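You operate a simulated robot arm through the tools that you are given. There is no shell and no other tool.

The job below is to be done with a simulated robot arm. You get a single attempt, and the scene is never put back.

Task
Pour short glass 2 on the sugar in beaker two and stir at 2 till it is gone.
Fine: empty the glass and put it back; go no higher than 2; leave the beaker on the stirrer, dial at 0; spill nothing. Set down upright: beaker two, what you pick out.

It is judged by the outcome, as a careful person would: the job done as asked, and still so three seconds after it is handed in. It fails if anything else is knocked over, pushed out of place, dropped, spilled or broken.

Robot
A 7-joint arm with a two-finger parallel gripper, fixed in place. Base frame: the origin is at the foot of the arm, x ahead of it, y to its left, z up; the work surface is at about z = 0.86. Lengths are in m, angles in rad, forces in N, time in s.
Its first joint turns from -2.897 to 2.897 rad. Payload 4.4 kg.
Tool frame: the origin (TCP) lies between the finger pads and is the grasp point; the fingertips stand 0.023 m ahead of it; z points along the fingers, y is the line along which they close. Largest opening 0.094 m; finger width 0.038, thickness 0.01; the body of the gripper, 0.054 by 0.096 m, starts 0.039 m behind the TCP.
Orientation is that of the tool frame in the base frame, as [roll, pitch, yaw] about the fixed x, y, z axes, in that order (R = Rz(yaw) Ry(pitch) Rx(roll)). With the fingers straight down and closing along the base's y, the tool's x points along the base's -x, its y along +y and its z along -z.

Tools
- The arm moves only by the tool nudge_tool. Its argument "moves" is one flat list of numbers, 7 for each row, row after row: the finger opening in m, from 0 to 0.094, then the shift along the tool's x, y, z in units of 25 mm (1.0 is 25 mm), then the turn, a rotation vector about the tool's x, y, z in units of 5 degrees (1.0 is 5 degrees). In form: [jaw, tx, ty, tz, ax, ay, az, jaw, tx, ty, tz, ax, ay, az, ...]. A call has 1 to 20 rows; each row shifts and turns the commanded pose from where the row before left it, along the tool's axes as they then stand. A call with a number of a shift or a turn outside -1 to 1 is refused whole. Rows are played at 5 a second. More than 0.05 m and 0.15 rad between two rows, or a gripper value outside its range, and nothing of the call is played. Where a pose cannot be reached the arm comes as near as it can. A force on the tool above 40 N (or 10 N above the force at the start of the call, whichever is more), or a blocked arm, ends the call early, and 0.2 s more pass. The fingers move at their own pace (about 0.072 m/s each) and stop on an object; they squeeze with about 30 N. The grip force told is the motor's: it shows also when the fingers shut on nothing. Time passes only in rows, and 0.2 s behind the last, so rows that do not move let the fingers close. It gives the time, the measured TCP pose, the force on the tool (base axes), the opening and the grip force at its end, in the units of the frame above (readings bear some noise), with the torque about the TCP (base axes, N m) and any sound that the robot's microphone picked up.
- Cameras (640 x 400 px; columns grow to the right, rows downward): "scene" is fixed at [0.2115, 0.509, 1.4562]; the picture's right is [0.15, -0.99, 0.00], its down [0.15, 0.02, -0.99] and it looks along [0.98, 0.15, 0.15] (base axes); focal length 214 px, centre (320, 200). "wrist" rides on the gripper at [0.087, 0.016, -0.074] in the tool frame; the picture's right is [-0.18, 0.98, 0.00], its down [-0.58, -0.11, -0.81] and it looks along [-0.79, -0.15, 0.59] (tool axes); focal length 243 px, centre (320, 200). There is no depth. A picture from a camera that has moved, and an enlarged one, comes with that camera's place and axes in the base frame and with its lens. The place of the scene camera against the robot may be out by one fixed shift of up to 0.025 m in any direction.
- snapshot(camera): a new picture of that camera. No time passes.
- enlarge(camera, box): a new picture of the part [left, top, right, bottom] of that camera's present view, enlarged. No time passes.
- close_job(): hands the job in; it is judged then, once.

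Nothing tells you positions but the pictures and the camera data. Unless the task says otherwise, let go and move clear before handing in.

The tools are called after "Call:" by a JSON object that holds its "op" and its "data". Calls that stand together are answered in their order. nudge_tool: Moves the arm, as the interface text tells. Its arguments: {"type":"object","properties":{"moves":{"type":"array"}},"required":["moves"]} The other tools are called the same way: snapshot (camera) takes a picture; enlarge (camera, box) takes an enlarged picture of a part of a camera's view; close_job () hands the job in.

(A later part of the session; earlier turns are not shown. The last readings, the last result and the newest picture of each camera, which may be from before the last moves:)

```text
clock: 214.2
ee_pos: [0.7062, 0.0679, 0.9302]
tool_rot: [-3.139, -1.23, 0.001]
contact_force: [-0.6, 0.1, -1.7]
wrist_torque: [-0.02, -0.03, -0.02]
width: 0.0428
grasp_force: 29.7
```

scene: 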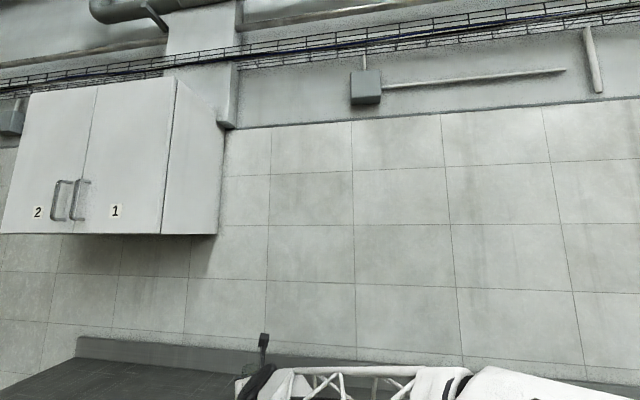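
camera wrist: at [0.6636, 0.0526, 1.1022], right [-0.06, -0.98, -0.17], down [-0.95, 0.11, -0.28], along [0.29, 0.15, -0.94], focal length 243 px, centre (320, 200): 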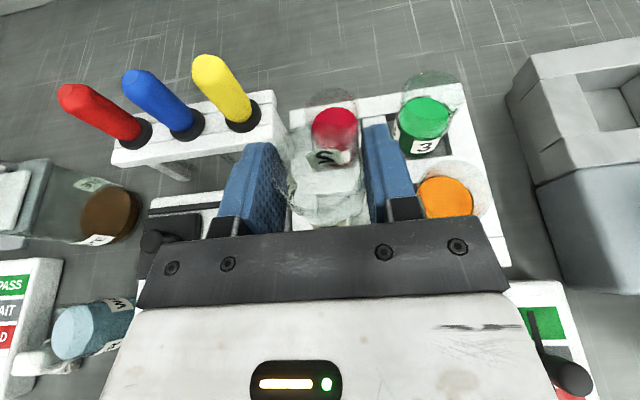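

Call:
{"op": "nudge_tool", "data": {"moves": [0.02, -0.06, 0, 0.021, 0, 0, 0, 0.02, 0, 0, 0, 0, 0, 0]}}

Call:
{"op": "nudge_tool", "data": {"moves": [0.02, -0.05, 0, 0.018, 0, 0, 0, 0.02, 0, 0, 0, 0, 0, 0]}}

Call:
{"op": "enlarge", "data": {"camera": "wrist", "box": [230, 70, 430, 240]}}

```text
clock: 214.8
ee_pos: [0.7059, 0.0675, 0.9286]
tool_rot: [-3.14, -1.229, 0.001]
contact_force: [-0.3, -1.6, 10.6]
wrist_torque: [-0.14, 0.09, -0.01]
width: 0.0427
grasp_force: 30.1
```

```text
clock: 215.4
ee_pos: [0.7059, 0.0685, 0.928]
tool_rot: [-3.141, -1.231, 0.001]
contact_force: [1.7, 7.1, 23.7]
wrist_torque: [0.5, -0.21, 0.07]
width: 0.043
grasp_force: 29.3
```

```text
2.35 times, centred on (330, 155) of wrist
camera zoom: at [0.6638, 0.0521, 1.0351], right [-0.06, -0.98, -0.17], down [-0.95, 0.11, -0.28], along [0.29, 0.15, -0.94], focal length 571 px, centre (296, 306)
```

zoom: 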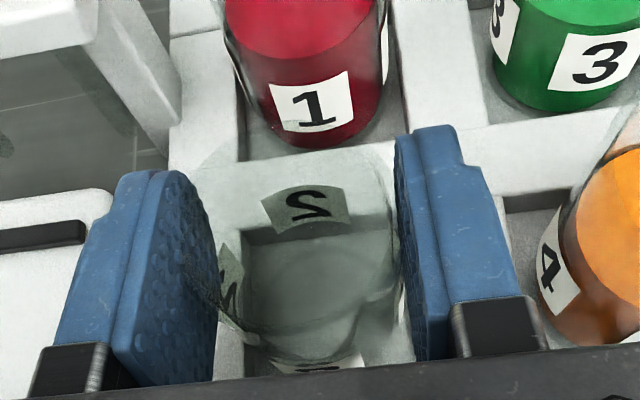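

The glass is standing on the slot floor. Easing the pressure, opening and rising.

Call:
{"op": "nudge_tool", "data": {"moves": [0.02, 0.1, 0, -0.035, 0, 0, 0, 0.02, 0, 0, 0, 0, 0, 0, 0.05, 0, 0, 0, 0, 0, 0, 0.062, 0, 0, 0, 0, 0, 0, 0.062, 0, 0, 0, 0, 0, 0, 0.062, 0.4, 0, -0.142, 0, 0, 0, 0.062, 0.754, 0, -0.268, 0, 0, 0, 0.062, 0.754, 0, -0.268, 0, 0, 0, 0.062, 0.754, 0, -0.268, 0, 0, 0, 0.062, 0.754, 0, -0.268, 0, 0, 0, 0.062, 0.754, 0, -0.268, 0, 0, 0, 0.062, 0.754, 0, -0.268, 0, 0, 0]}}

Call:
{"op": "nudge_tool", "data": {"moves": [0.062, -0.293, 0, -0.827, 0, 0, 0, 0.062, -0.293, 0, -0.827, 0, 0, 0, 0.062, -0.293, 0, -0.827, 0, 0, 0, 0.062, -0.293, 0, -0.827, 0, 0, 0, 0.062, -0.293, 0, -0.827, 0, 0, 0, 0.062, -0.293, 0, -0.827, 0, 0, 0, 0.062, -0.293, 0, -0.827, 0, 0, 0, 0.062, -0.293, 0, -0.827, 0, 0, 0]}}

Call:
{"op": "snapshot", "data": {"camera": "wrist"}}

Call:
{"op": "enlarge", "data": {"camera": "wrist", "box": [260, 10, 440, 150]}}

```text
clock: 218.0
ee_pos: [0.7075, 0.0676, 1.0601]
tool_rot: [3.14, -1.229, 0.007]
contact_force: [-0.1, -0.1, 0.0]
wrist_torque: [0.0, -0.01, -0.01]
width: 0.0622
grasp_force: 0.1
```

```text
clock: 219.8
ee_pos: [0.5297, 0.0662, 1.0608]
tool_rot: [3.141, -1.228, 0.003]
contact_force: [-0.4, 0.0, -0.3]
wrist_torque: [-0.02, 0.02, -0.04]
width: 0.0621
grasp_force: 0.1
```

```text
taken
camera wrist: at [0.4881, 0.051, 1.1666], right [-0.06, -0.98, -0.17], down [-0.95, 0.11, -0.28], along [0.29, 0.15, -0.94], focal length 243 px, centre (320, 200)
```

wrist: 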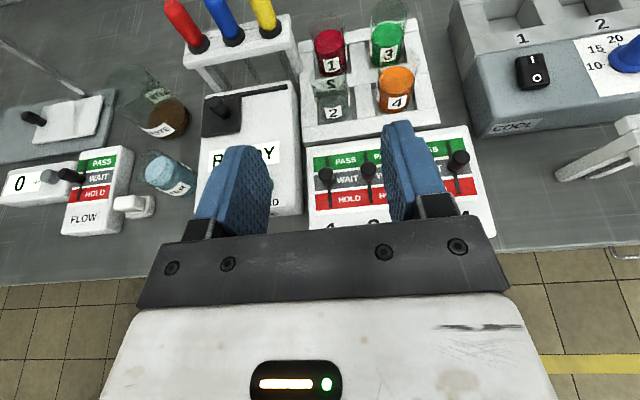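

```text
2.86 times, centred on (350, 80) of wrist
camera zoom: at [0.4881, 0.051, 1.1666], right [-0.06, -0.98, -0.17], down [-0.95, 0.11, -0.28], along [0.29, 0.15, -0.94], focal length 693 px, centre (234, 543)
```

zoom: 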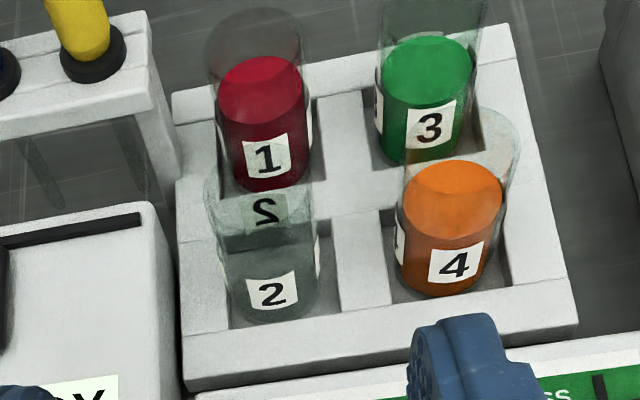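

Glass 2 is back in its slot, empty and upright. Now for the dial: I'll travel to the stirrer and take up heading 60° above the knob.

Call:
{"op": "nudge_tool", "data": {"moves": [0.062, 0.1, -1, 0, 0, 0, 0, 0.062, 0.1, -1, 0, 0, 0, 0, 0.062, 0.1, -1, 0, 0, 0, 0, 0.062, 0.1, -1, 0, 0, 0, 0, 0.062, 0.1, -1, 0, 0, 0, 0, 0.062, 0.1, -1, 0, 0, 0, 0, 0.062, 0.1, -1, 0, 0, 0, 0, 0.062, 0.1, -1, 0, 0, 0, 0, 0.062, 0, -1, 0, 0, 0, 0, 0.062, 0, -1, 0, 0, 0, 0, 0.062, 0, -1, 0, 0, 0, 0, 0.062, 0, -1, 0, 0, 0, 0, 0.062, 0, -1, 0, 0, 0, 0, 0.062, 0, -1, 0, 0, 0, 0, 0.062, 0, -1, 0, 0, 0, 0, 0.062, 0, -1, 0, 0, 0, 0, 0.062, 0, -1, 0, 0, 0, 0]}}

Call:
{"op": "nudge_tool", "data": {"moves": [0.062, 0, 0, 0, 0.942, 0, -0.335, 0.062, 0, 0, 0, 0.942, 0, -0.335, 0.062, 0, 0, 0, 0.942, 0, -0.335, 0.062, 0, 0, 0, 0.942, 0, -0.335, 0.062, 0, 0, 0, 0.942, 0, -0.335, 0.062, 0, 0, 0, 0.942, 0, -0.335, 0.062, 0, 0, 0, 0.942, 0, -0.335, 0.062, 0, 0, 0, 0.942, 0, -0.335, 0.062, 0, 0, 0, 0.942, 0, -0.335, 0.062, 0, 0, 0, 0.942, 0, -0.335, 0.062, 0, 0, 0, 0.942, 0, -0.335, 0.062, 0, 0, 0, 0.942, 0, -0.335]}}

Call:
{"op": "snapshot", "data": {"camera": "wrist"}}

```text
clock: 223.4
ee_pos: [0.5349, 0.4919, 1.0804]
tool_rot: [-3.141, -1.228, 0.0]
contact_force: [0.7, -0.2, 0.2]
wrist_torque: [0.0, -0.02, -0.01]
width: 0.0622
grasp_force: 0.1
```

```text
clock: 226.0
ee_pos: [0.5335, 0.4854, 1.0655]
tool_rot: [3.112, -1.134, 0.828]
contact_force: [-0.5, 0.2, -0.6]
wrist_torque: [0.0, -0.01, 0.0]
width: 0.0621
grasp_force: 0.1
out of reach, approached as far as the arm can: row 9, 10, 11, 12
```

```text
taken
camera wrist: at [0.5222, 0.4537, 1.1746], right [0.65, -0.74, -0.15], down [-0.76, -0.63, -0.19], along [0.04, 0.24, -0.97], focal length 243 px, centre (320, 200)
```

wrist: 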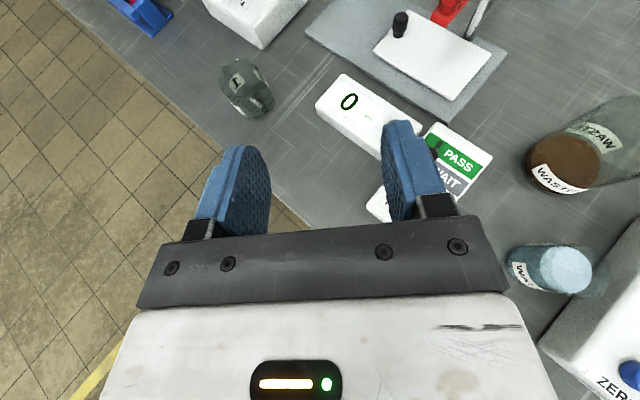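

The heading saturates near 47° at this radius. I'll back off to 50° and move out over the knob, where there's more room.

Call:
{"op": "nudge_tool", "data": {"moves": [0.062, 0, 0, 0, -0.942, 0, 0.335, 0.062, 0, 0, 0, -0.942, 0, 0.335, 0.062, 0.309, -0.243, 0.871, 0, 0, 0, 0.062, 0.309, -0.243, 0.871, 0, 0, 0, 0.062, 0.309, -0.243, 0.871, 0, 0, 0, 0.062, 0.309, -0.243, 0.871, 0, 0, 0, 0.062, 0.309, -0.243, 0.871, 0, 0, 0, 0.062, 0.309, -0.243, 0.871, 0, 0, 0, 0.062, 0.309, -0.243, 0.871, 0, 0, 0, 0.062, 0.309, -0.243, 0.871, 0, 0, 0, 0.062, 0.309, -0.243, 0.871, 0, 0, 0, 0.062, 0.309, -0.243, 0.871, 0, 0, 0]}}

Call:
{"op": "snapshot", "data": {"camera": "wrist"}}

```text
clock: 228.6
ee_pos: [0.6603, 0.6878, 1.0495]
tool_rot: [3.119, -1.148, 0.763]
contact_force: [-0.3, -0.4, 0.3]
wrist_torque: [0.01, 0.02, 0.04]
width: 0.0623
grasp_force: 0.0
out of reach, approached as far as the arm can: row 1
```

```text
taken
camera wrist: at [0.6469, 0.656, 1.1577], right [0.61, -0.78, -0.16], down [-0.79, -0.58, -0.2], along [0.06, 0.25, -0.97], focal length 243 px, centre (320, 200)
```

wrist: 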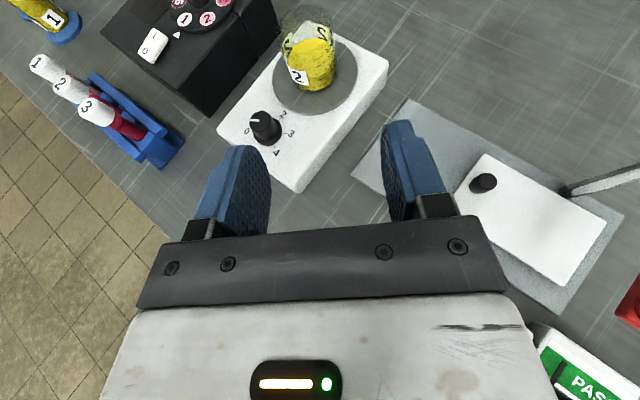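

Now at heading 42° with a 24° down-pitch, near the stirrer. I'll zoom to refine the knob position and pointer.

Call:
{"op": "enlarge", "data": {"camera": "wrist", "box": [225, 90, 315, 170]}}

Call:
{"op": "enlarge", "data": {"camera": "wrist", "box": [230, 0, 390, 120]}}

```text
5.00 times, centred on (270, 130) of wrist
camera zoom: at [0.6469, 0.656, 1.1577], right [0.61, -0.78, -0.16], down [-0.79, -0.58, -0.2], along [0.06, 0.25, -0.97], focal length 1213 px, centre (570, 550)
```

zoom: 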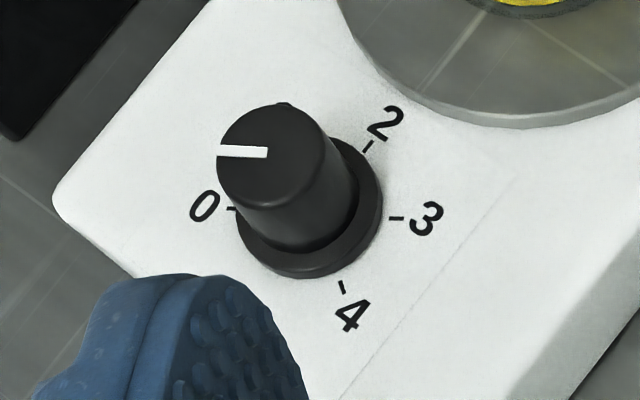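

```text
3.33 times, centred on (310, 60) of wrist
camera zoom: at [0.6469, 0.656, 1.1577], right [0.61, -0.78, -0.16], down [-0.79, -0.58, -0.2], along [0.06, 0.25, -0.97], focal length 809 px, centre (353, 667)
```

zoom: 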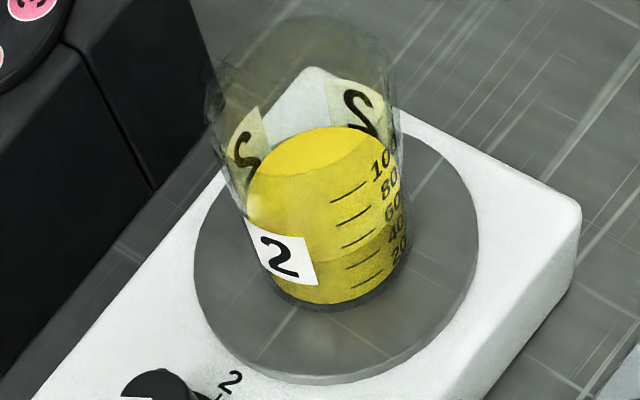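

Knob centre is about (0.687, 0.813), top near z 0.943, pointer at 0. Moving above it.

Call:
{"op": "nudge_tool", "data": {"moves": [0.062, 0.128, -0.596, 0.857, 0, 0, 0, 0.062, 0.128, -0.596, 0.857, 0, 0, 0, 0.062, 0.128, -0.596, 0.857, 0, 0, 0, 0.062, 0.128, -0.596, 0.857, 0, 0, 0, 0.062, 0.128, -0.596, 0.857, 0, 0, 0]}}

Call:
{"op": "snapshot", "data": {"camera": "wrist"}}

Call:
{"op": "enlarge", "data": {"camera": "wrist", "box": [230, 90, 430, 240]}}

```text
clock: 229.8
ee_pos: [0.6875, 0.8127, 1.0171]
tool_rot: [3.121, -1.15, 0.763]
contact_force: [0.4, -0.8, 0.4]
wrist_torque: [0.0, 0.04, -0.01]
width: 0.062
grasp_force: 0.1
```

```text
taken
camera wrist: at [0.6735, 0.7811, 1.1267], right [0.61, -0.78, -0.16], down [-0.79, -0.58, -0.2], along [0.06, 0.25, -0.97], focal length 243 px, centre (320, 200)
```

wrist: 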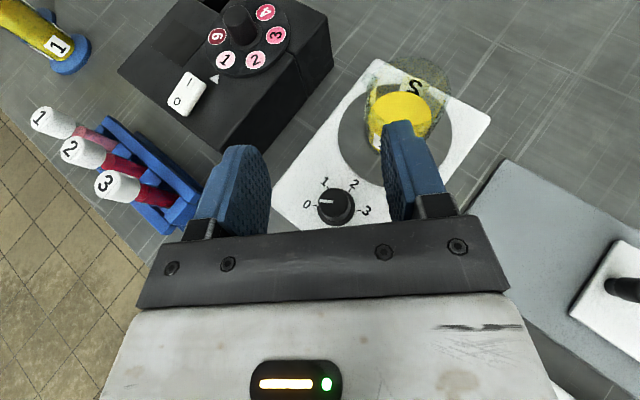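

```text
2.67 times, centred on (330, 165) of wrist
camera zoom: at [0.6735, 0.7811, 1.1267], right [0.61, -0.78, -0.16], down [-0.79, -0.58, -0.2], along [0.06, 0.25, -0.97], focal length 647 px, centre (293, 293)
```

zoom: 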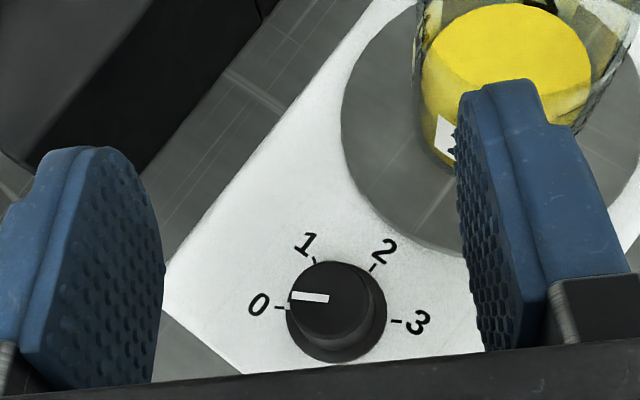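

Nearly centred. Shifting slightly and descending around the knob.

Call:
{"op": "nudge_tool", "data": {"moves": [0.062, -0.834, -0.035, 0.421, 0, 0, 0, 0.062, -0.834, -0.035, 0.421, 0, 0, 0, 0.062, -0.834, -0.035, 0.421, 0, 0, 0, 0.062, 0, 0, 0, 0, 0, 0]}}

Call:
{"op": "enlarge", "data": {"camera": "wrist", "box": [230, 90, 430, 240]}}

```text
clock: 230.8
ee_pos: [0.6872, 0.8174, 0.9479]
tool_rot: [3.117, -1.147, 0.762]
contact_force: [-0.8, 0.2, -0.5]
wrist_torque: [0.04, -0.01, -0.02]
width: 0.062
grasp_force: 0.0
```

```text
2.67 times, centred on (330, 165) of wrist
camera zoom: at [0.674, 0.785, 1.0567], right [0.61, -0.78, -0.16], down [-0.79, -0.58, -0.2], along [0.06, 0.25, -0.97], focal length 647 px, centre (293, 293)
```

zoom: 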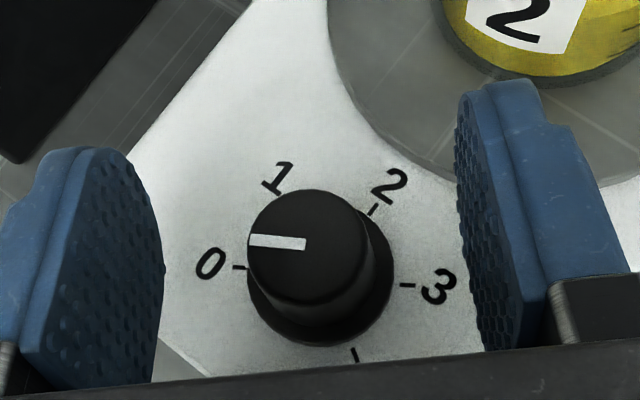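

The knob is centred between the pads. Gripping and turning it 40° clockwise.

Call:
{"op": "nudge_tool", "data": {"moves": [0.01, 0, 0, 0, 0, 0, 0, 0.01, 0, 0, 0, 0, 0, 0, 0.01, 0, 0, 0, 0, 0, 0, 0.01, 0, 0, 0, 0, 0, 0, 0.01, 0, 0, 0, 0, 0, 0]}}

Call:
{"op": "nudge_tool", "data": {"moves": [0.01, 0, 0, 0, -0.456, 0, 0.205, 0.01, 0, 0, 0, -0.456, 0, 0.205, 0.01, 0, 0, 0, -0.456, 0, 0.205, 0.01, 0, 0, 0, -0.456, 0, 0.205]}}

Call:
{"op": "enlarge", "data": {"camera": "wrist", "box": [230, 60, 430, 240]}}

```text
clock: 232.0
ee_pos: [0.6879, 0.8167, 0.9476]
tool_rot: [3.12, -1.148, 0.764]
contact_force: [4.4, -4.1, -1.4]
wrist_torque: [0.1, -0.03, -0.03]
width: 0.0256
grasp_force: 45.1
```

```text
clock: 233.0
ee_pos: [0.6875, 0.8177, 0.9471]
tool_rot: [3.119, -1.148, 0.59]
contact_force: [5.2, 16.8, 0.4]
wrist_torque: [0.37, 0.25, 0.06]
width: 0.026
grasp_force: 44.6
```

```text
2.22 times, centred on (330, 150) of wrist
camera zoom: at [0.6679, 0.788, 1.0566], right [0.47, -0.87, -0.16], down [-0.88, -0.43, -0.2], along [0.11, 0.23, -0.97], focal length 539 px, centre (298, 311)
```

zoom: 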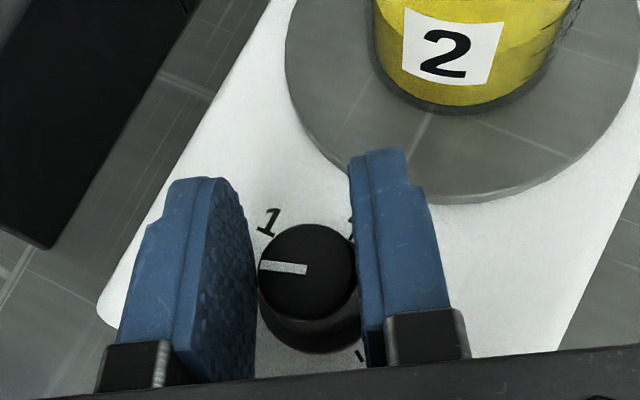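

The knob is turning with the tool. Continuing in small increments while watching the side force.

Call:
{"op": "nudge_tool", "data": {"moves": [0.01, 0, 0, 0, -0.456, 0, 0.205, 0.01, 0, 0, 0, -0.456, 0, 0.205, 0.01, 0, 0, 0, -0.456, 0, 0.205, 0.01, 0, 0, 0, -0.456, 0, 0.205]}}

Call:
{"op": "nudge_tool", "data": {"moves": [0.01, 0, 0, 0, -0.456, 0, 0.205, 0.01, 0, 0, 0, -0.456, 0, 0.205, 0.01, 0, 0, 0, -0.456, 0, 0.205, 0.01, 0, 0, 0, -0.456, 0, 0.205]}}

Call:
{"op": "enlarge", "data": {"camera": "wrist", "box": [230, 60, 430, 240]}}

```text
clock: 234.0
ee_pos: [0.688, 0.8182, 0.9475]
tool_rot: [3.118, -1.152, 0.416]
contact_force: [-2.6, 40.1, -6.5]
wrist_torque: [0.66, 0.85, 0.2]
width: 0.0261
grasp_force: 44.8
```

```text
clock: 234.6
ee_pos: [0.6869, 0.8185, 0.9469]
tool_rot: [3.117, -1.152, 0.334]
contact_force: [10.8, 19.8, -7.2]
wrist_torque: [0.68, -0.29, 0.09]
width: 0.026
grasp_force: 44.4
stopped in row 3: the force on the tool passed its limit at 53 N (the readings are from after the stop); the commanded pose is now the measured one
```

```text
2.22 times, centred on (330, 150) of wrist
camera zoom: at [0.6599, 0.7949, 1.0566], right [0.23, -0.96, -0.16], down [-0.96, -0.2, -0.2], along [0.16, 0.2, -0.97], focal length 539 px, centre (298, 311)
```

zoom: 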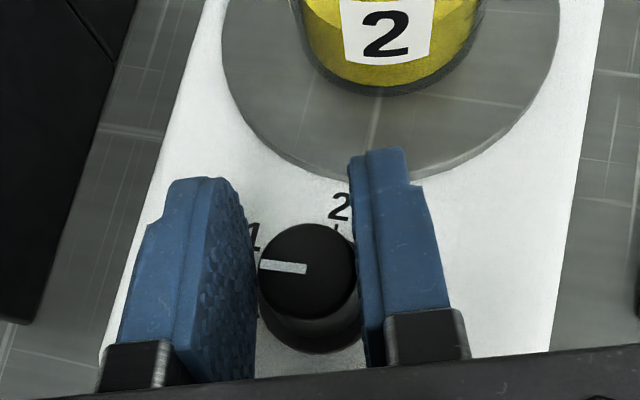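

The side force built up because I'm slightly off the knob axis. I'll shift about 1.5 mm in +y to relieve it and check.

Call:
{"op": "nudge_tool", "data": {"moves": [0.01, 0.008, -0.057, 0.016, 0, 0, 0, 0.01, 0, 0, 0, 0, 0, 0]}}

Call:
{"op": "nudge_tool", "data": {"moves": [0.01, 0.004, -0.028, 0.008, -0.456, 0, 0.205, 0.01, 0.004, -0.028, 0.008, -0.456, 0, 0.205]}}

```text
clock: 235.2
ee_pos: [0.6872, 0.8191, 0.9475]
tool_rot: [3.118, -1.152, 0.333]
contact_force: [-13.5, -22.5, -0.5]
wrist_torque: [-0.18, 0.43, -0.09]
width: 0.0259
grasp_force: 45.0
```

```text
clock: 235.5
ee_pos: [0.6873, 0.8183, 0.9475]
tool_rot: [3.117, -1.151, 0.318]
contact_force: [-7.2, -11.0, 3.9]
wrist_torque: [0.24, -0.48, -0.05]
width: 0.026
grasp_force: 44.9
stopped in row 1: the force on the tool passed its limit at 45 N (the readings are from after the stop); the commanded pose is now the measured one
```

The knob axis is evidently about 4 mm ahead of my TCP. Releasing, re-centring at about (0.6905, 0.820), swinging back to heading 41° and checking.

Call:
{"op": "nudge_tool", "data": {"moves": [0.04, 0, 0, 0, 0, 0, 0, 0.062, 0, 0, 0, 0, 0, 0, 0.062, 0.058, -0.028, 0.13, 0, 0, 0, 0.062, 0, 0, 0, 0.894, 0, -0.402, 0.062, 0, 0, 0, 0.894, 0, -0.402, 0.062, 0, 0, 0, 0.894, 0, -0.402, 0.062, 0, 0, 0, 0.894, 0, -0.402, 0.062, 0, 0, 0, 0.894, 0, -0.402]}}

Call:
{"op": "enlarge", "data": {"camera": "wrist", "box": [230, 60, 430, 240]}}

```text
clock: 237.3
ee_pos: [0.6911, 0.8204, 0.9482]
tool_rot: [3.115, -1.146, 0.748]
contact_force: [0.2, 0.0, 0.6]
wrist_torque: [-0.01, 0.02, 0.04]
width: 0.062
grasp_force: 0.1
```

```text
2.22 times, centred on (330, 150) of wrist
camera zoom: at [0.6756, 0.7889, 1.0569], right [0.6, -0.79, -0.16], down [-0.8, -0.57, -0.2], along [0.07, 0.25, -0.97], focal length 539 px, centre (298, 311)
```

zoom: 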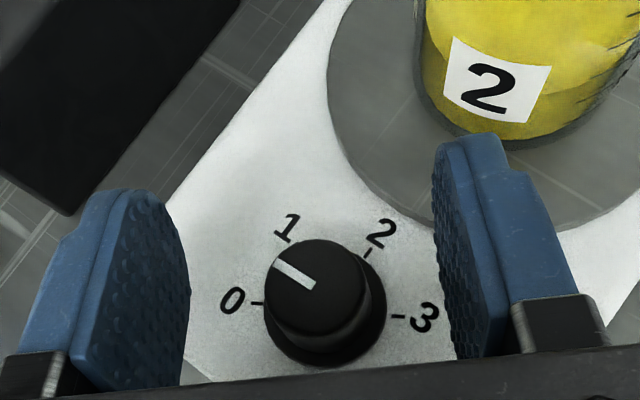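

The pointer is now midway between 0 and 1. A small correction, then regrip and check the force before turning.

Call:
{"op": "nudge_tool", "data": {"moves": [0.062, -0.016, 0.02, -0.036, 0, 0, 0, 0.01, 0, 0, 0, 0, 0, 0, 0.01, 0, 0, 0, 0, 0, 0, 0.01, 0, 0, 0, 0, 0, 0, 0.01, 0, 0, 0, 0, 0, 0, 0.01, 0, 0, 0, 0, 0, 0]}}

Call:
{"op": "nudge_tool", "data": {"moves": [0.01, 0, 0, 0, -0.456, 0, 0.205, 0.01, 0, 0, 0, -0.456, 0, 0.205, 0.01, 0, 0, 0, -0.456, 0, 0.205]}}

```text
clock: 238.7
ee_pos: [0.691, 0.8198, 0.9468]
tool_rot: [3.115, -1.147, 0.746]
contact_force: [10.4, -19.8, -0.1]
wrist_torque: [-0.1, 0.01, -0.03]
width: 0.0266
grasp_force: 45.2
```

```text
clock: 239.5
ee_pos: [0.6913, 0.8194, 0.9463]
tool_rot: [3.117, -1.148, 0.615]
contact_force: [14.0, -18.4, 4.2]
wrist_torque: [-0.52, 0.76, -0.03]
width: 0.0266
grasp_force: 45.1
```

The force is mostly a constant sideways offset, so rotation is now about the right axis. Nulling it with 0.8 mm and continuing the turn.

Call:
{"op": "nudge_tool", "data": {"moves": [0.01, 0, 0.03, 0, 0, 0, 0, 0.01, 0, 0, 0, 0, 0, 0]}}

Call:
{"op": "nudge_tool", "data": {"moves": [0.01, 0, 0, 0, -0.456, 0, 0.205, 0.01, 0, 0, 0, -0.456, 0, 0.205, 0.01, 0, 0, 0, -0.456, 0, 0.205, 0.01, 0, 0, 0, -0.456, 0, 0.205]}}

Call:
{"op": "nudge_tool", "data": {"moves": [0.01, 0, 0, 0, -0.456, 0, 0.205, 0.01, 0, 0, 0, -0.456, 0, 0.205, 0.01, 0, 0, 0, -0.456, 0, 0.205, 0.01, 0, 0, 0, -0.456, 0, 0.205]}}

```text
clock: 240.1
ee_pos: [0.6912, 0.8195, 0.9471]
tool_rot: [3.115, -1.15, 0.616]
contact_force: [8.1, -5.8, 1.4]
wrist_torque: [0.15, 0.15, -0.03]
width: 0.0262
grasp_force: 44.7
```

```text
clock: 241.1
ee_pos: [0.6902, 0.8182, 0.9468]
tool_rot: [3.116, -1.15, 0.442]
contact_force: [-3.5, 8.9, -3.9]
wrist_torque: [0.46, 0.04, 0.02]
width: 0.0266
grasp_force: 45.2
```

```text
clock: 242.1
ee_pos: [0.6904, 0.82, 0.946]
tool_rot: [3.114, -1.152, 0.268]
contact_force: [-1.5, 23.4, -9.6]
wrist_torque: [0.71, -0.56, 0.02]
width: 0.0265
grasp_force: 45.5
```

Call:
{"op": "nudge_tool", "data": {"moves": [0.01, 0, -0.03, 0, -0.456, 0, 0.205, 0.01, 0, 0, 0, -0.456, 0, 0.205, 0.01, 0, 0, 0, -0.456, 0, 0.205, 0.01, 0, 0, 0, -0.456, 0, 0.205]}}

Call:
{"op": "nudge_tool", "data": {"moves": [0.01, 0, -0.012, 0, -0.456, 0, 0.205, 0.01, 0, 0, 0, -0.456, 0, 0.205]}}

Call:
{"op": "enlarge", "data": {"camera": "wrist", "box": [200, 20, 460, 240]}}

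```text
clock: 243.1
ee_pos: [0.6901, 0.82, 0.9473]
tool_rot: [3.117, -1.154, 0.09]
contact_force: [0.0, 23.0, -7.1]
wrist_torque: [0.57, -0.58, 0.05]
width: 0.026
grasp_force: 44.8
```

```text
clock: 243.7
ee_pos: [0.6901, 0.8203, 0.9467]
tool_rot: [3.116, -1.155, 0.006]
contact_force: [-4.4, 14.3, -5.6]
wrist_torque: [0.51, 0.25, 0.03]
width: 0.026
grasp_force: 44.9
```

```text
1.82 times, centred on (330, 130) of wrist
camera zoom: at [0.6561, 0.8065, 1.0561], right [-0.09, -0.98, -0.16], down [-0.97, 0.12, -0.21], along [0.22, 0.13, -0.97], focal length 441 px, centre (302, 327)
```

zoom: 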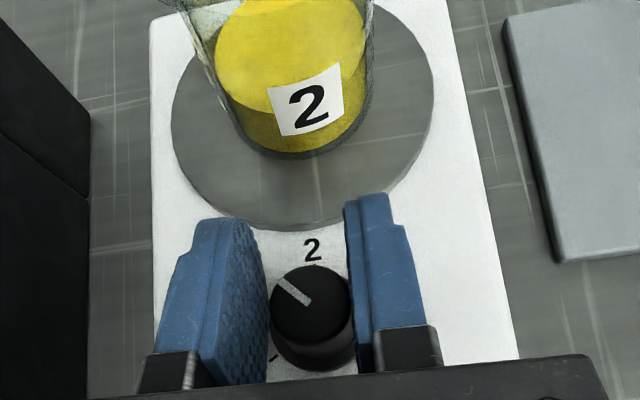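

The pointer is now near 1 (about 52° short of 2). Ten degrees more on this stroke, then regrip.

Call:
{"op": "nudge_tool", "data": {"moves": [0.01, 0, -0.012, 0, -0.456, 0, 0.205, 0.01, 0, 0, 0, -0.456, 0, 0.205, 0.01, 0, -0.008, 0, -0.456, 0, 0.205, 0.01, 0, 0, 0, -0.456, 0, 0.205]}}

Call:
{"op": "nudge_tool", "data": {"moves": [0.04, 0, 0, 0, 0, 0, 0, 0.062, 0, 0, 0, 0, 0, 0, 0.062, 0, 0, 0, 0, 0, 0]}}

Call:
{"op": "nudge_tool", "data": {"moves": [0.062, 0, 0, 0, 0.912, 0, -0.41, 0.062, 0, 0, 0, 0.912, 0, -0.41, 0.062, 0, 0, 0, 0.912, 0, -0.41, 0.062, 0, 0, 0, 0.912, 0, -0.41, 0.062, 0, 0, 0, 0.912, 0, -0.41, 0.062, 0, 0, 0, 0.912, 0, -0.41, 0.062, 0, 0, 0, 0.912, 0, -0.41, 0.062, 0, 0, 0, 0.912, 0, -0.41, 0.062, 0, 0, 0, 0.912, 0, -0.41, 0.062, 0, 0, 0, 0.912, 0, -0.41]}}

Call:
{"op": "snapshot", "data": {"camera": "wrist"}}

Call:
{"op": "enlarge", "data": {"camera": "wrist", "box": [230, 60, 430, 240]}}

```text
clock: 244.7
ee_pos: [0.691, 0.8207, 0.9479]
tool_rot: [3.118, -1.157, -0.172]
contact_force: [-15.8, 0.0, -2.0]
wrist_torque: [0.34, 0.75, -0.01]
width: 0.0259
grasp_force: 44.6
```

```text
clock: 245.5
ee_pos: [0.6909, 0.8213, 0.9473]
tool_rot: [3.122, -1.159, -0.173]
contact_force: [0.0, 0.7, 1.0]
wrist_torque: [-0.01, 0.01, 0.02]
width: 0.0623
grasp_force: 0.1
```

```text
clock: 247.7
ee_pos: [0.6895, 0.82, 0.947]
tool_rot: [3.112, -1.147, 0.711]
contact_force: [-0.3, 0.9, 0.0]
wrist_torque: [-0.02, 0.01, 0.01]
width: 0.0618
grasp_force: 0.1
```

```text
taken
camera wrist: at [0.6737, 0.7897, 1.0564], right [0.56, -0.81, -0.16], down [-0.82, -0.53, -0.2], along [0.08, 0.24, -0.97], focal length 243 px, centre (320, 200)
```

wrist: 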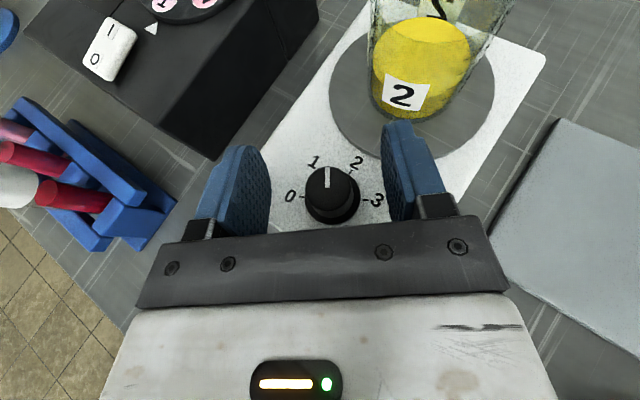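

```text
2.22 times, centred on (330, 150) of wrist
camera zoom: at [0.6737, 0.7897, 1.0564], right [0.56, -0.81, -0.16], down [-0.82, -0.53, -0.2], along [0.08, 0.24, -0.97], focal length 539 px, centre (298, 311)
```

zoom: 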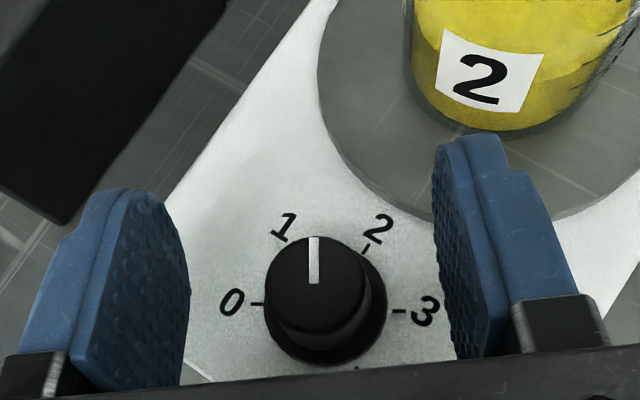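

The pointer sits at about 1.3. Regripping for the final 42°.

Call:
{"op": "nudge_tool", "data": {"moves": [0.01, 0, 0.03, 0, 0, 0, 0, 0.01, 0, 0, 0, 0, 0, 0, 0.01, 0, 0, 0, 0, 0, 0, 0.01, 0, 0, 0, 0, 0, 0, 0.01, 0, 0, 0, 0, 0, 0]}}

Call:
{"op": "nudge_tool", "data": {"moves": [0.01, 0, 0, 0, -0.456, 0, 0.205, 0.01, 0, 0, 0, -0.456, 0, 0.205, 0.01, 0, 0, 0, -0.456, 0, 0.205]}}

```text
clock: 248.9
ee_pos: [0.6915, 0.8193, 0.9472]
tool_rot: [3.113, -1.145, 0.708]
contact_force: [1.7, -12.0, 2.8]
wrist_torque: [-0.03, 0.3, -0.02]
width: 0.027
grasp_force: 45.2
```

```text
clock: 249.7
ee_pos: [0.6907, 0.8206, 0.9477]
tool_rot: [3.112, -1.147, 0.576]
contact_force: [2.4, -13.6, 0.8]
wrist_torque: [-0.01, 0.06, -0.02]
width: 0.0269
grasp_force: 44.5
```

Call:
{"op": "nudge_tool", "data": {"moves": [0.01, 0, 0.012, 0, -0.456, 0, 0.205, 0.01, 0, 0, 0, -0.456, 0, 0.205, 0.01, 0, 0, 0, -0.456, 0, 0.205, 0.01, 0, 0, 0, -0.456, 0, 0.205]}}

Call:
{"op": "nudge_tool", "data": {"moves": [0.01, 0, 0, 0, -0.456, 0, 0.205, 0.01, 0, 0, 0, -0.456, 0, 0.205, 0.01, 0, 0, 0, -0.456, 0, 0.205, 0.01, 0, 0, 0, -0.456, 0, 0.205]}}

Call:
{"op": "nudge_tool", "data": {"moves": [0.01, 0, -0.02, 0, -0.456, 0, 0.205, 0.01, 0, 0, 0, -0.456, 0, 0.205, 0.01, 0, 0, 0, -0.456, 0, 0.205, 0.01, 0, 0, 0, -0.456, 0, 0.205]}}

Call:
{"op": "enlarge", "data": {"camera": "wrist", "box": [200, 20, 460, 240]}}

```text
clock: 250.7
ee_pos: [0.6912, 0.8207, 0.9477]
tool_rot: [3.114, -1.151, 0.403]
contact_force: [8.6, 3.9, -0.8]
wrist_torque: [0.4, -0.25, 0.03]
width: 0.0268
grasp_force: 44.7
```

```text
clock: 251.7
ee_pos: [0.6913, 0.8199, 0.9467]
tool_rot: [3.113, -1.152, 0.23]
contact_force: [12.9, 13.7, -2.0]
wrist_torque: [0.49, -0.69, 0.01]
width: 0.0265
grasp_force: 45.6
```

```text
clock: 252.7
ee_pos: [0.6908, 0.8205, 0.9484]
tool_rot: [3.114, -1.154, 0.051]
contact_force: [-2.6, -9.0, 7.3]
wrist_torque: [0.05, -0.62, -0.02]
width: 0.0267
grasp_force: 45.2
```

```text
1.82 times, centred on (330, 130) of wrist
camera zoom: at [0.6573, 0.8051, 1.0564], right [-0.05, -0.99, -0.16], down [-0.97, 0.08, -0.21], along [0.22, 0.14, -0.97], focal length 441 px, centre (302, 327)
```

zoom: 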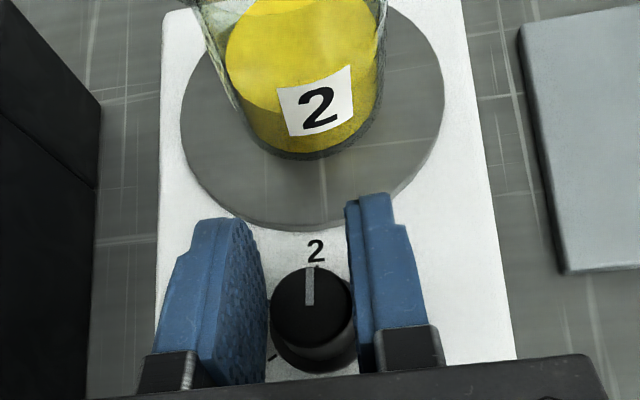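

Call:
{"op": "enlarge", "data": {"camera": "wrist", "box": [285, 120, 365, 210]}}

```text
4.44 times, centred on (325, 165) of wrist
camera zoom: at [0.6573, 0.8051, 1.0564], right [-0.05, -0.99, -0.16], down [-0.97, 0.08, -0.21], along [0.22, 0.14, -0.97], focal length 1078 px, centre (298, 356)
```

zoom: 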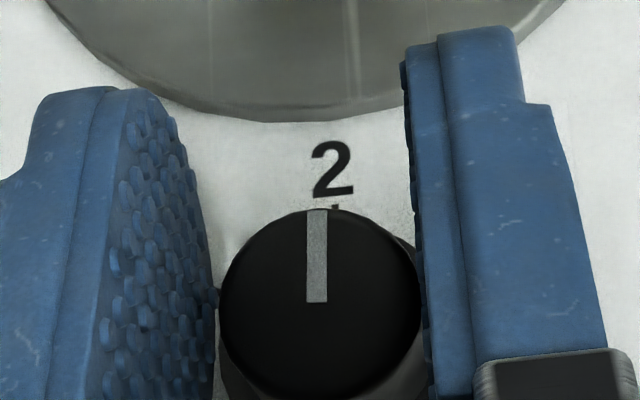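

By vision the pointer is at 2, perhaps a degree or two past it. I'll ease it back 2°, release and look.

Call:
{"op": "nudge_tool", "data": {"moves": [0.01, 0, 0, 0, 0.365, 0, -0.164, 0.01, 0, 0, 0, 0, 0, 0]}}

Call:
{"op": "nudge_tool", "data": {"moves": [0.04, 0, 0, 0, 0, 0, 0, 0.062, 0, 0, 0, 0, 0, 0, 0.062, 0.456, 0, -0.205, 0, 0, 0, 0.062, 0.912, 0, -0.41, 0, 0, 0, 0.062, 0.912, 0, -0.41, 0, 0, 0]}}

Call:
{"op": "snapshot", "data": {"camera": "wrist"}}

Call:
{"op": "enlarge", "data": {"camera": "wrist", "box": [260, 120, 400, 230]}}

```text
clock: 253.3
ee_pos: [0.6903, 0.8205, 0.9475]
tool_rot: [3.113, -1.153, 0.088]
contact_force: [-1.2, -5.8, 7.6]
wrist_torque: [0.0, -0.02, 0.0]
width: 0.0265
grasp_force: 45.3
```

```text
clock: 254.5
ee_pos: [0.6903, 0.8202, 1.0086]
tool_rot: [3.111, -1.154, 0.089]
contact_force: [-0.7, -0.9, -0.2]
wrist_torque: [-0.01, 0.01, 0.02]
width: 0.062
grasp_force: 0.0
```

```text
taken
camera wrist: at [0.6579, 0.8046, 1.1178], right [-0.01, -0.99, -0.16], down [-0.98, 0.05, -0.21], along [0.21, 0.15, -0.97], focal length 243 px, centre (320, 200)
```

wrist: 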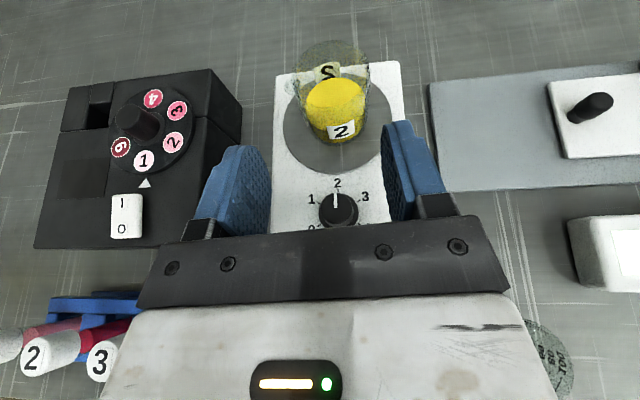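

```text
3.64 times, centred on (330, 175) of wrist
camera zoom: at [0.6579, 0.8046, 1.1178], right [-0.01, -0.99, -0.16], down [-0.98, 0.05, -0.21], along [0.21, 0.15, -0.97], focal length 882 px, centre (284, 291)
```

zoom: 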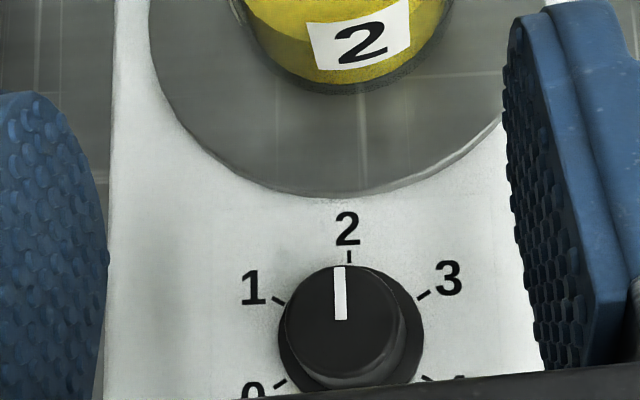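

The dial reads 2. I'll lift away and watch the beaker while time passes.

Call:
{"op": "nudge_tool", "data": {"moves": [0.062, 0.912, 0, -0.41, 0, 0, 0, 0.062, -0.41, 0, -0.912, 0, 0, 0, 0.062, -0.41, 0, -0.912, 0, 0, 0, 0.062, -0.41, 0, -0.912, 0, 0, 0, 0.062, -0.41, 0, -0.912, 0, 0, 0]}}

Call:
{"op": "snapshot", "data": {"camera": "wrist"}}

Call:
{"op": "enlarge", "data": {"camera": "wrist", "box": [290, 10, 420, 180]}}

```text
clock: 255.7
ee_pos: [0.5919, 0.8158, 1.0342]
tool_rot: [3.113, -1.155, 0.086]
contact_force: [0.9, 0.3, 1.0]
wrist_torque: [0.02, 0.0, -0.01]
width: 0.0624
grasp_force: 0.0
```

```text
taken
camera wrist: at [0.5587, 0.7994, 1.1438], right [-0.01, -0.99, -0.16], down [-0.98, 0.05, -0.21], along [0.21, 0.15, -0.97], focal length 243 px, centre (320, 200)
```

wrist: 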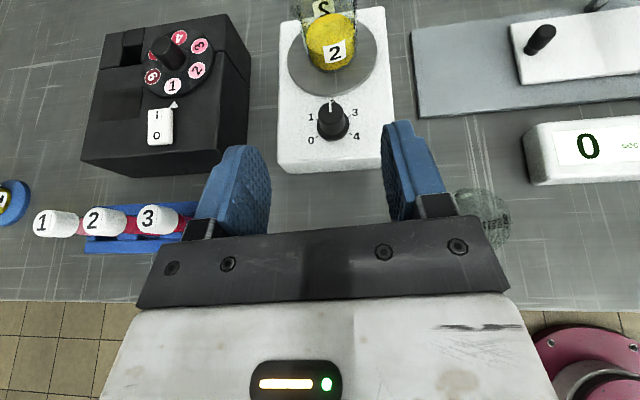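

```text
2.35 times, centred on (355, 95) of wrist
camera zoom: at [0.5587, 0.7994, 1.1438], right [-0.01, -0.99, -0.16], down [-0.98, 0.05, -0.21], along [0.21, 0.15, -0.97], focal length 571 px, centre (238, 447)
```

zoom: 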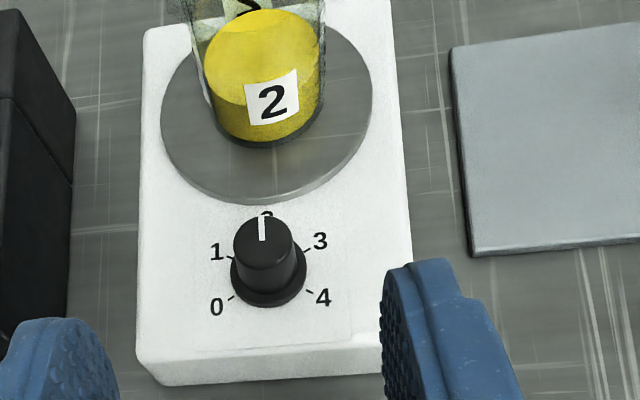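

Call:
{"op": "enlarge", "data": {"camera": "wrist", "box": [290, 0, 380, 80]}}

Call:
{"op": "nudge_tool", "data": {"moves": [0.062, 0, 0, 0, 0, 0, 0, 0.062, 0, 0, 0, 0, 0, 0, 0.062, 0, 0, 0, 0, 0, 0, 0.062, 0, 0, 0, 0, 0, 0, 0.062, 0, 0, 0, 0, 0, 0, 0.062, 0, 0, 0, 0, 0, 0, 0.062, 0, 0, 0, 0, 0, 0, 0.062, 0, 0, 0, 0, 0, 0, 0.062, 0, 0, 0, 0, 0, 0, 0.062, 0, 0, 0, 0, 0, 0, 0.062, 0, 0, 0, 0, 0, 0, 0.062, 0, 0, 0, 0, 0, 0, 0.062, 0, 0, 0, 0, 0, 0, 0.062, 0, 0, 0, 0, 0, 0, 0.062, 0, 0, 0, 0, 0, 0]}}

Call:
{"op": "enlarge", "data": {"camera": "wrist", "box": [290, 0, 380, 80]}}

```text
5.00 times, centred on (335, 40) of wrist
camera zoom: at [0.5587, 0.7994, 1.1438], right [-0.01, -0.99, -0.16], down [-0.98, 0.05, -0.21], along [0.21, 0.15, -0.97], focal length 1213 px, centre (245, 1000)
```

zoom: 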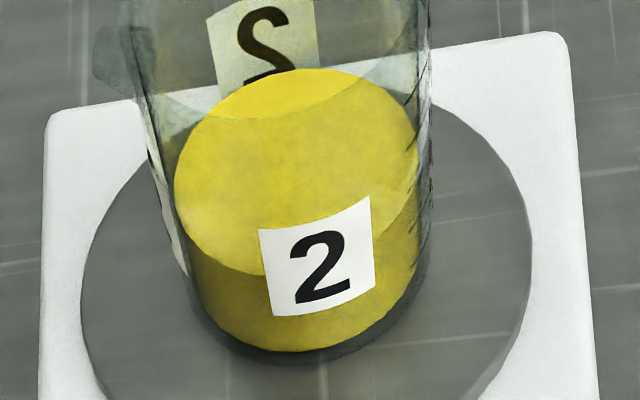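

```text
clock: 258.9
ee_pos: [0.5909, 0.8153, 1.0343]
tool_rot: [3.114, -1.152, 0.087]
contact_force: [-0.4, 0.5, 0.3]
wrist_torque: [-0.02, 0.0, -0.02]
width: 0.0619
grasp_force: 0.0
```

```text
5.00 times, centred on (335, 40) of wrist
camera zoom: at [0.5586, 0.7996, 1.1439], right [-0.01, -0.99, -0.16], down [-0.98, 0.05, -0.21], along [0.21, 0.15, -0.97], focal length 1213 px, centre (245, 1000)
```

zoom: 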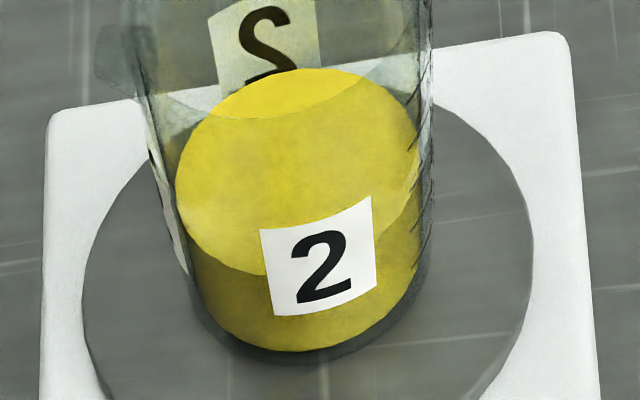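

The yellow liquid hides the sugar from here. I'll go to the earlier vantage point, compare with the view I had before stirring, and let it keep stirring meanwhile.

Call:
{"op": "nudge_tool", "data": {"moves": [0.062, 0, 0, 0, 0.883, 0, -0.397, 0.062, 0, 0, 0, 0.883, 0, -0.397, 0.062, 0, 0, 0, 0.883, 0, -0.397, 0.062, 0, 0, 0, 0.883, 0, -0.397, 0.062, 0, 0, 0, 0.883, 0, -0.397, 0.062, 0, 0, 0, 0.883, 0, -0.397, 0.062, 0, 0, 0, 0.883, 0, -0.397, 0.062, 0, 0, 0, 0.883, 0, -0.397, 0.062, -0.01, 0.937, -0.254, 0, 0, 0, 0.062, -0.01, 0.937, -0.254, 0, 0, 0, 0.062, -0.01, 0.937, -0.254, 0, 0, 0, 0.062, -0.01, 0.937, -0.254, 0, 0, 0, 0.062, -0.01, 0.937, -0.254, 0, 0, 0, 0.062, -0.01, 0.937, -0.254, 0, 0, 0]}}

Call:
{"op": "snapshot", "data": {"camera": "wrist"}}

Call:
{"op": "enlarge", "data": {"camera": "wrist", "box": [230, 0, 390, 120]}}

```text
clock: 261.9
ee_pos: [0.6605, 0.6889, 1.0495]
tool_rot: [3.109, -1.147, 0.769]
contact_force: [-0.3, -0.7, 0.2]
wrist_torque: [0.04, -0.01, 0.02]
width: 0.062
grasp_force: 0.1
```

```text
taken
camera wrist: at [0.6452, 0.6562, 1.1594], right [0.61, -0.78, -0.15], down [-0.79, -0.58, -0.2], along [0.07, 0.24, -0.97], focal length 243 px, centre (320, 200)
```

wrist: 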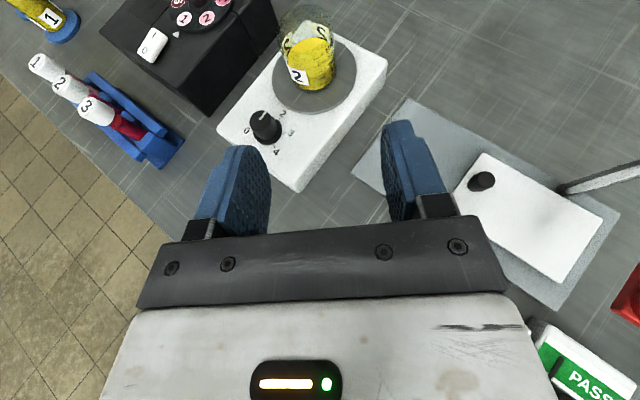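

```text
3.33 times, centred on (310, 60) of wrist
camera zoom: at [0.6452, 0.6562, 1.1594], right [0.61, -0.78, -0.15], down [-0.79, -0.58, -0.2], along [0.07, 0.24, -0.97], focal length 809 px, centre (353, 667)
```

zoom: 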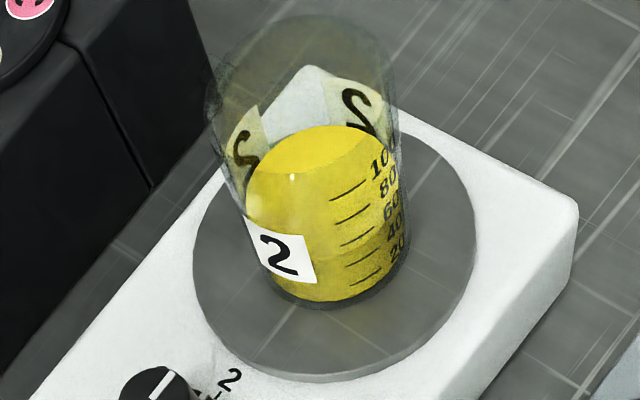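

The darker band at the bottom (the sugar seen through the liquid) already looks lighter than before stirring. A closer zoom, then wait longer.

Call:
{"op": "enlarge", "data": {"camera": "wrist", "box": [275, 20, 345, 100]}}

Call:
{"op": "nudge_tool", "data": {"moves": [0.062, 0, 0, 0, 0, 0, 0, 0.062, 0, 0, 0, 0, 0, 0, 0.062, 0, 0, 0, 0, 0, 0, 0.062, 0, 0, 0, 0, 0, 0, 0.062, 0, 0, 0, 0, 0, 0, 0.062, 0, 0, 0, 0, 0, 0, 0.062, 0, 0, 0, 0, 0, 0, 0.062, 0, 0, 0, 0, 0, 0, 0.062, 0, 0, 0, 0, 0, 0, 0.062, 0, 0, 0, 0, 0, 0, 0.062, 0, 0, 0, 0, 0, 0, 0.062, 0, 0, 0, 0, 0, 0, 0.062, 0, 0, 0, 0, 0, 0, 0.062, 0, 0, 0, 0, 0, 0, 0.062, 0, 0, 0, 0, 0, 0, 0.062, 0, 0, 0, 0, 0, 0, 0.062, 0, 0, 0, 0, 0, 0, 0.062, 0, 0, 0, 0, 0, 0, 0.062, 0, 0, 0, 0, 0, 0, 0.062, 0, 0, 0, 0, 0, 0]}}

Call:
{"op": "enlarge", "data": {"camera": "wrist", "box": [275, 20, 345, 100]}}

Call:
{"op": "nudge_tool", "data": {"moves": [0.062, 0, 0, 0, 0, 0, 0, 0.062, 0, 0, 0, 0, 0, 0, 0.062, 0, 0, 0, 0, 0, 0, 0.062, 0, 0, 0, 0, 0, 0, 0.062, 0, 0, 0, 0, 0, 0, 0.062, 0, 0, 0, 0, 0, 0, 0.062, 0, 0, 0, 0, 0, 0, 0.062, 0, 0, 0, 0, 0, 0, 0.062, 0, 0, 0, 0, 0, 0, 0.062, 0, 0, 0, 0, 0, 0, 0.062, 0, 0, 0, 0, 0, 0, 0.062, 0, 0, 0, 0, 0, 0, 0.062, 0, 0, 0, 0, 0, 0, 0.062, 0, 0, 0, 0, 0, 0, 0.062, 0, 0, 0, 0, 0, 0, 0.062, 0, 0, 0, 0, 0, 0, 0.062, 0, 0, 0, 0, 0, 0, 0.062, 0, 0, 0, 0, 0, 0, 0.062, 0, 0, 0, 0, 0, 0, 0.062, 0, 0, 0, 0, 0, 0]}}

Call:
{"op": "enlarge", "data": {"camera": "wrist", "box": [275, 20, 345, 100]}}

```text
5.00 times, centred on (310, 60) of wrist
camera zoom: at [0.6452, 0.6562, 1.1594], right [0.61, -0.78, -0.15], down [-0.79, -0.58, -0.2], along [0.07, 0.24, -0.97], focal length 1213 px, centre (370, 900)
```

zoom: 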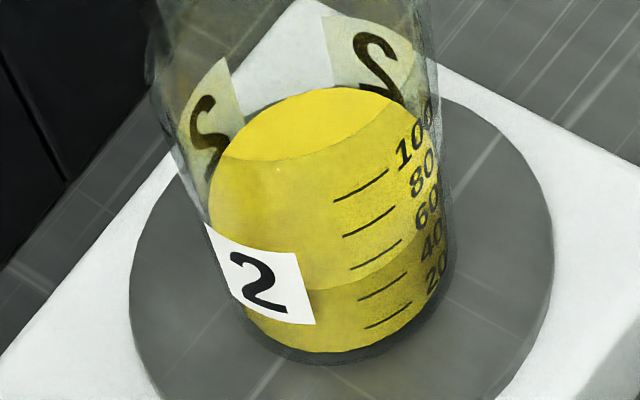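

```text
clock: 266.1
ee_pos: [0.6592, 0.6878, 1.0505]
tool_rot: [3.108, -1.146, 0.769]
contact_force: [0.7, -0.3, -0.1]
wrist_torque: [0.04, -0.03, -0.01]
width: 0.0618
grasp_force: 0.1
```

```text
5.00 times, centred on (310, 60) of wrist
camera zoom: at [0.6451, 0.6563, 1.1596], right [0.61, -0.78, -0.15], down [-0.79, -0.58, -0.2], along [0.07, 0.24, -0.97], focal length 1213 px, centre (370, 900)
```

zoom: 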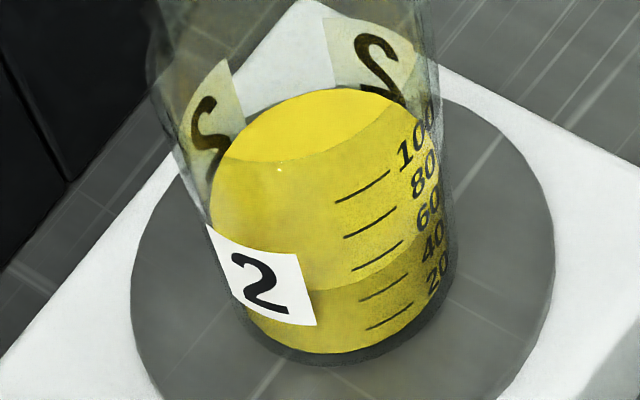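

```text
clock: 270.3
ee_pos: [0.6597, 0.6886, 1.05]
tool_rot: [3.108, -1.144, 0.769]
contact_force: [-0.2, 0.5, 0.3]
wrist_torque: [-0.02, -0.01, 0.02]
width: 0.0622
grasp_force: 0.1
```

```text
5.00 times, centred on (310, 60) of wrist
camera zoom: at [0.6451, 0.6564, 1.1597], right [0.61, -0.78, -0.15], down [-0.79, -0.58, -0.2], along [0.07, 0.24, -0.97], focal length 1213 px, centre (370, 900)
```

zoom: 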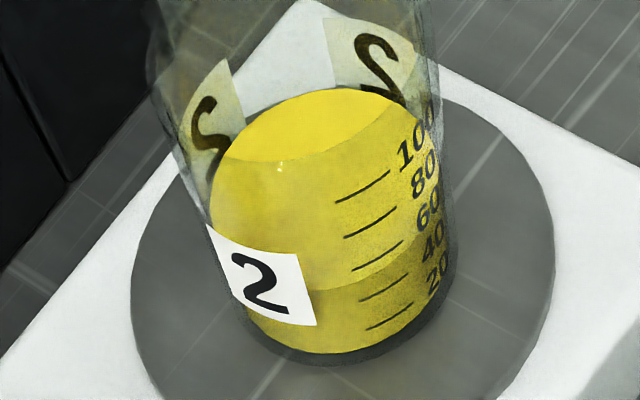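

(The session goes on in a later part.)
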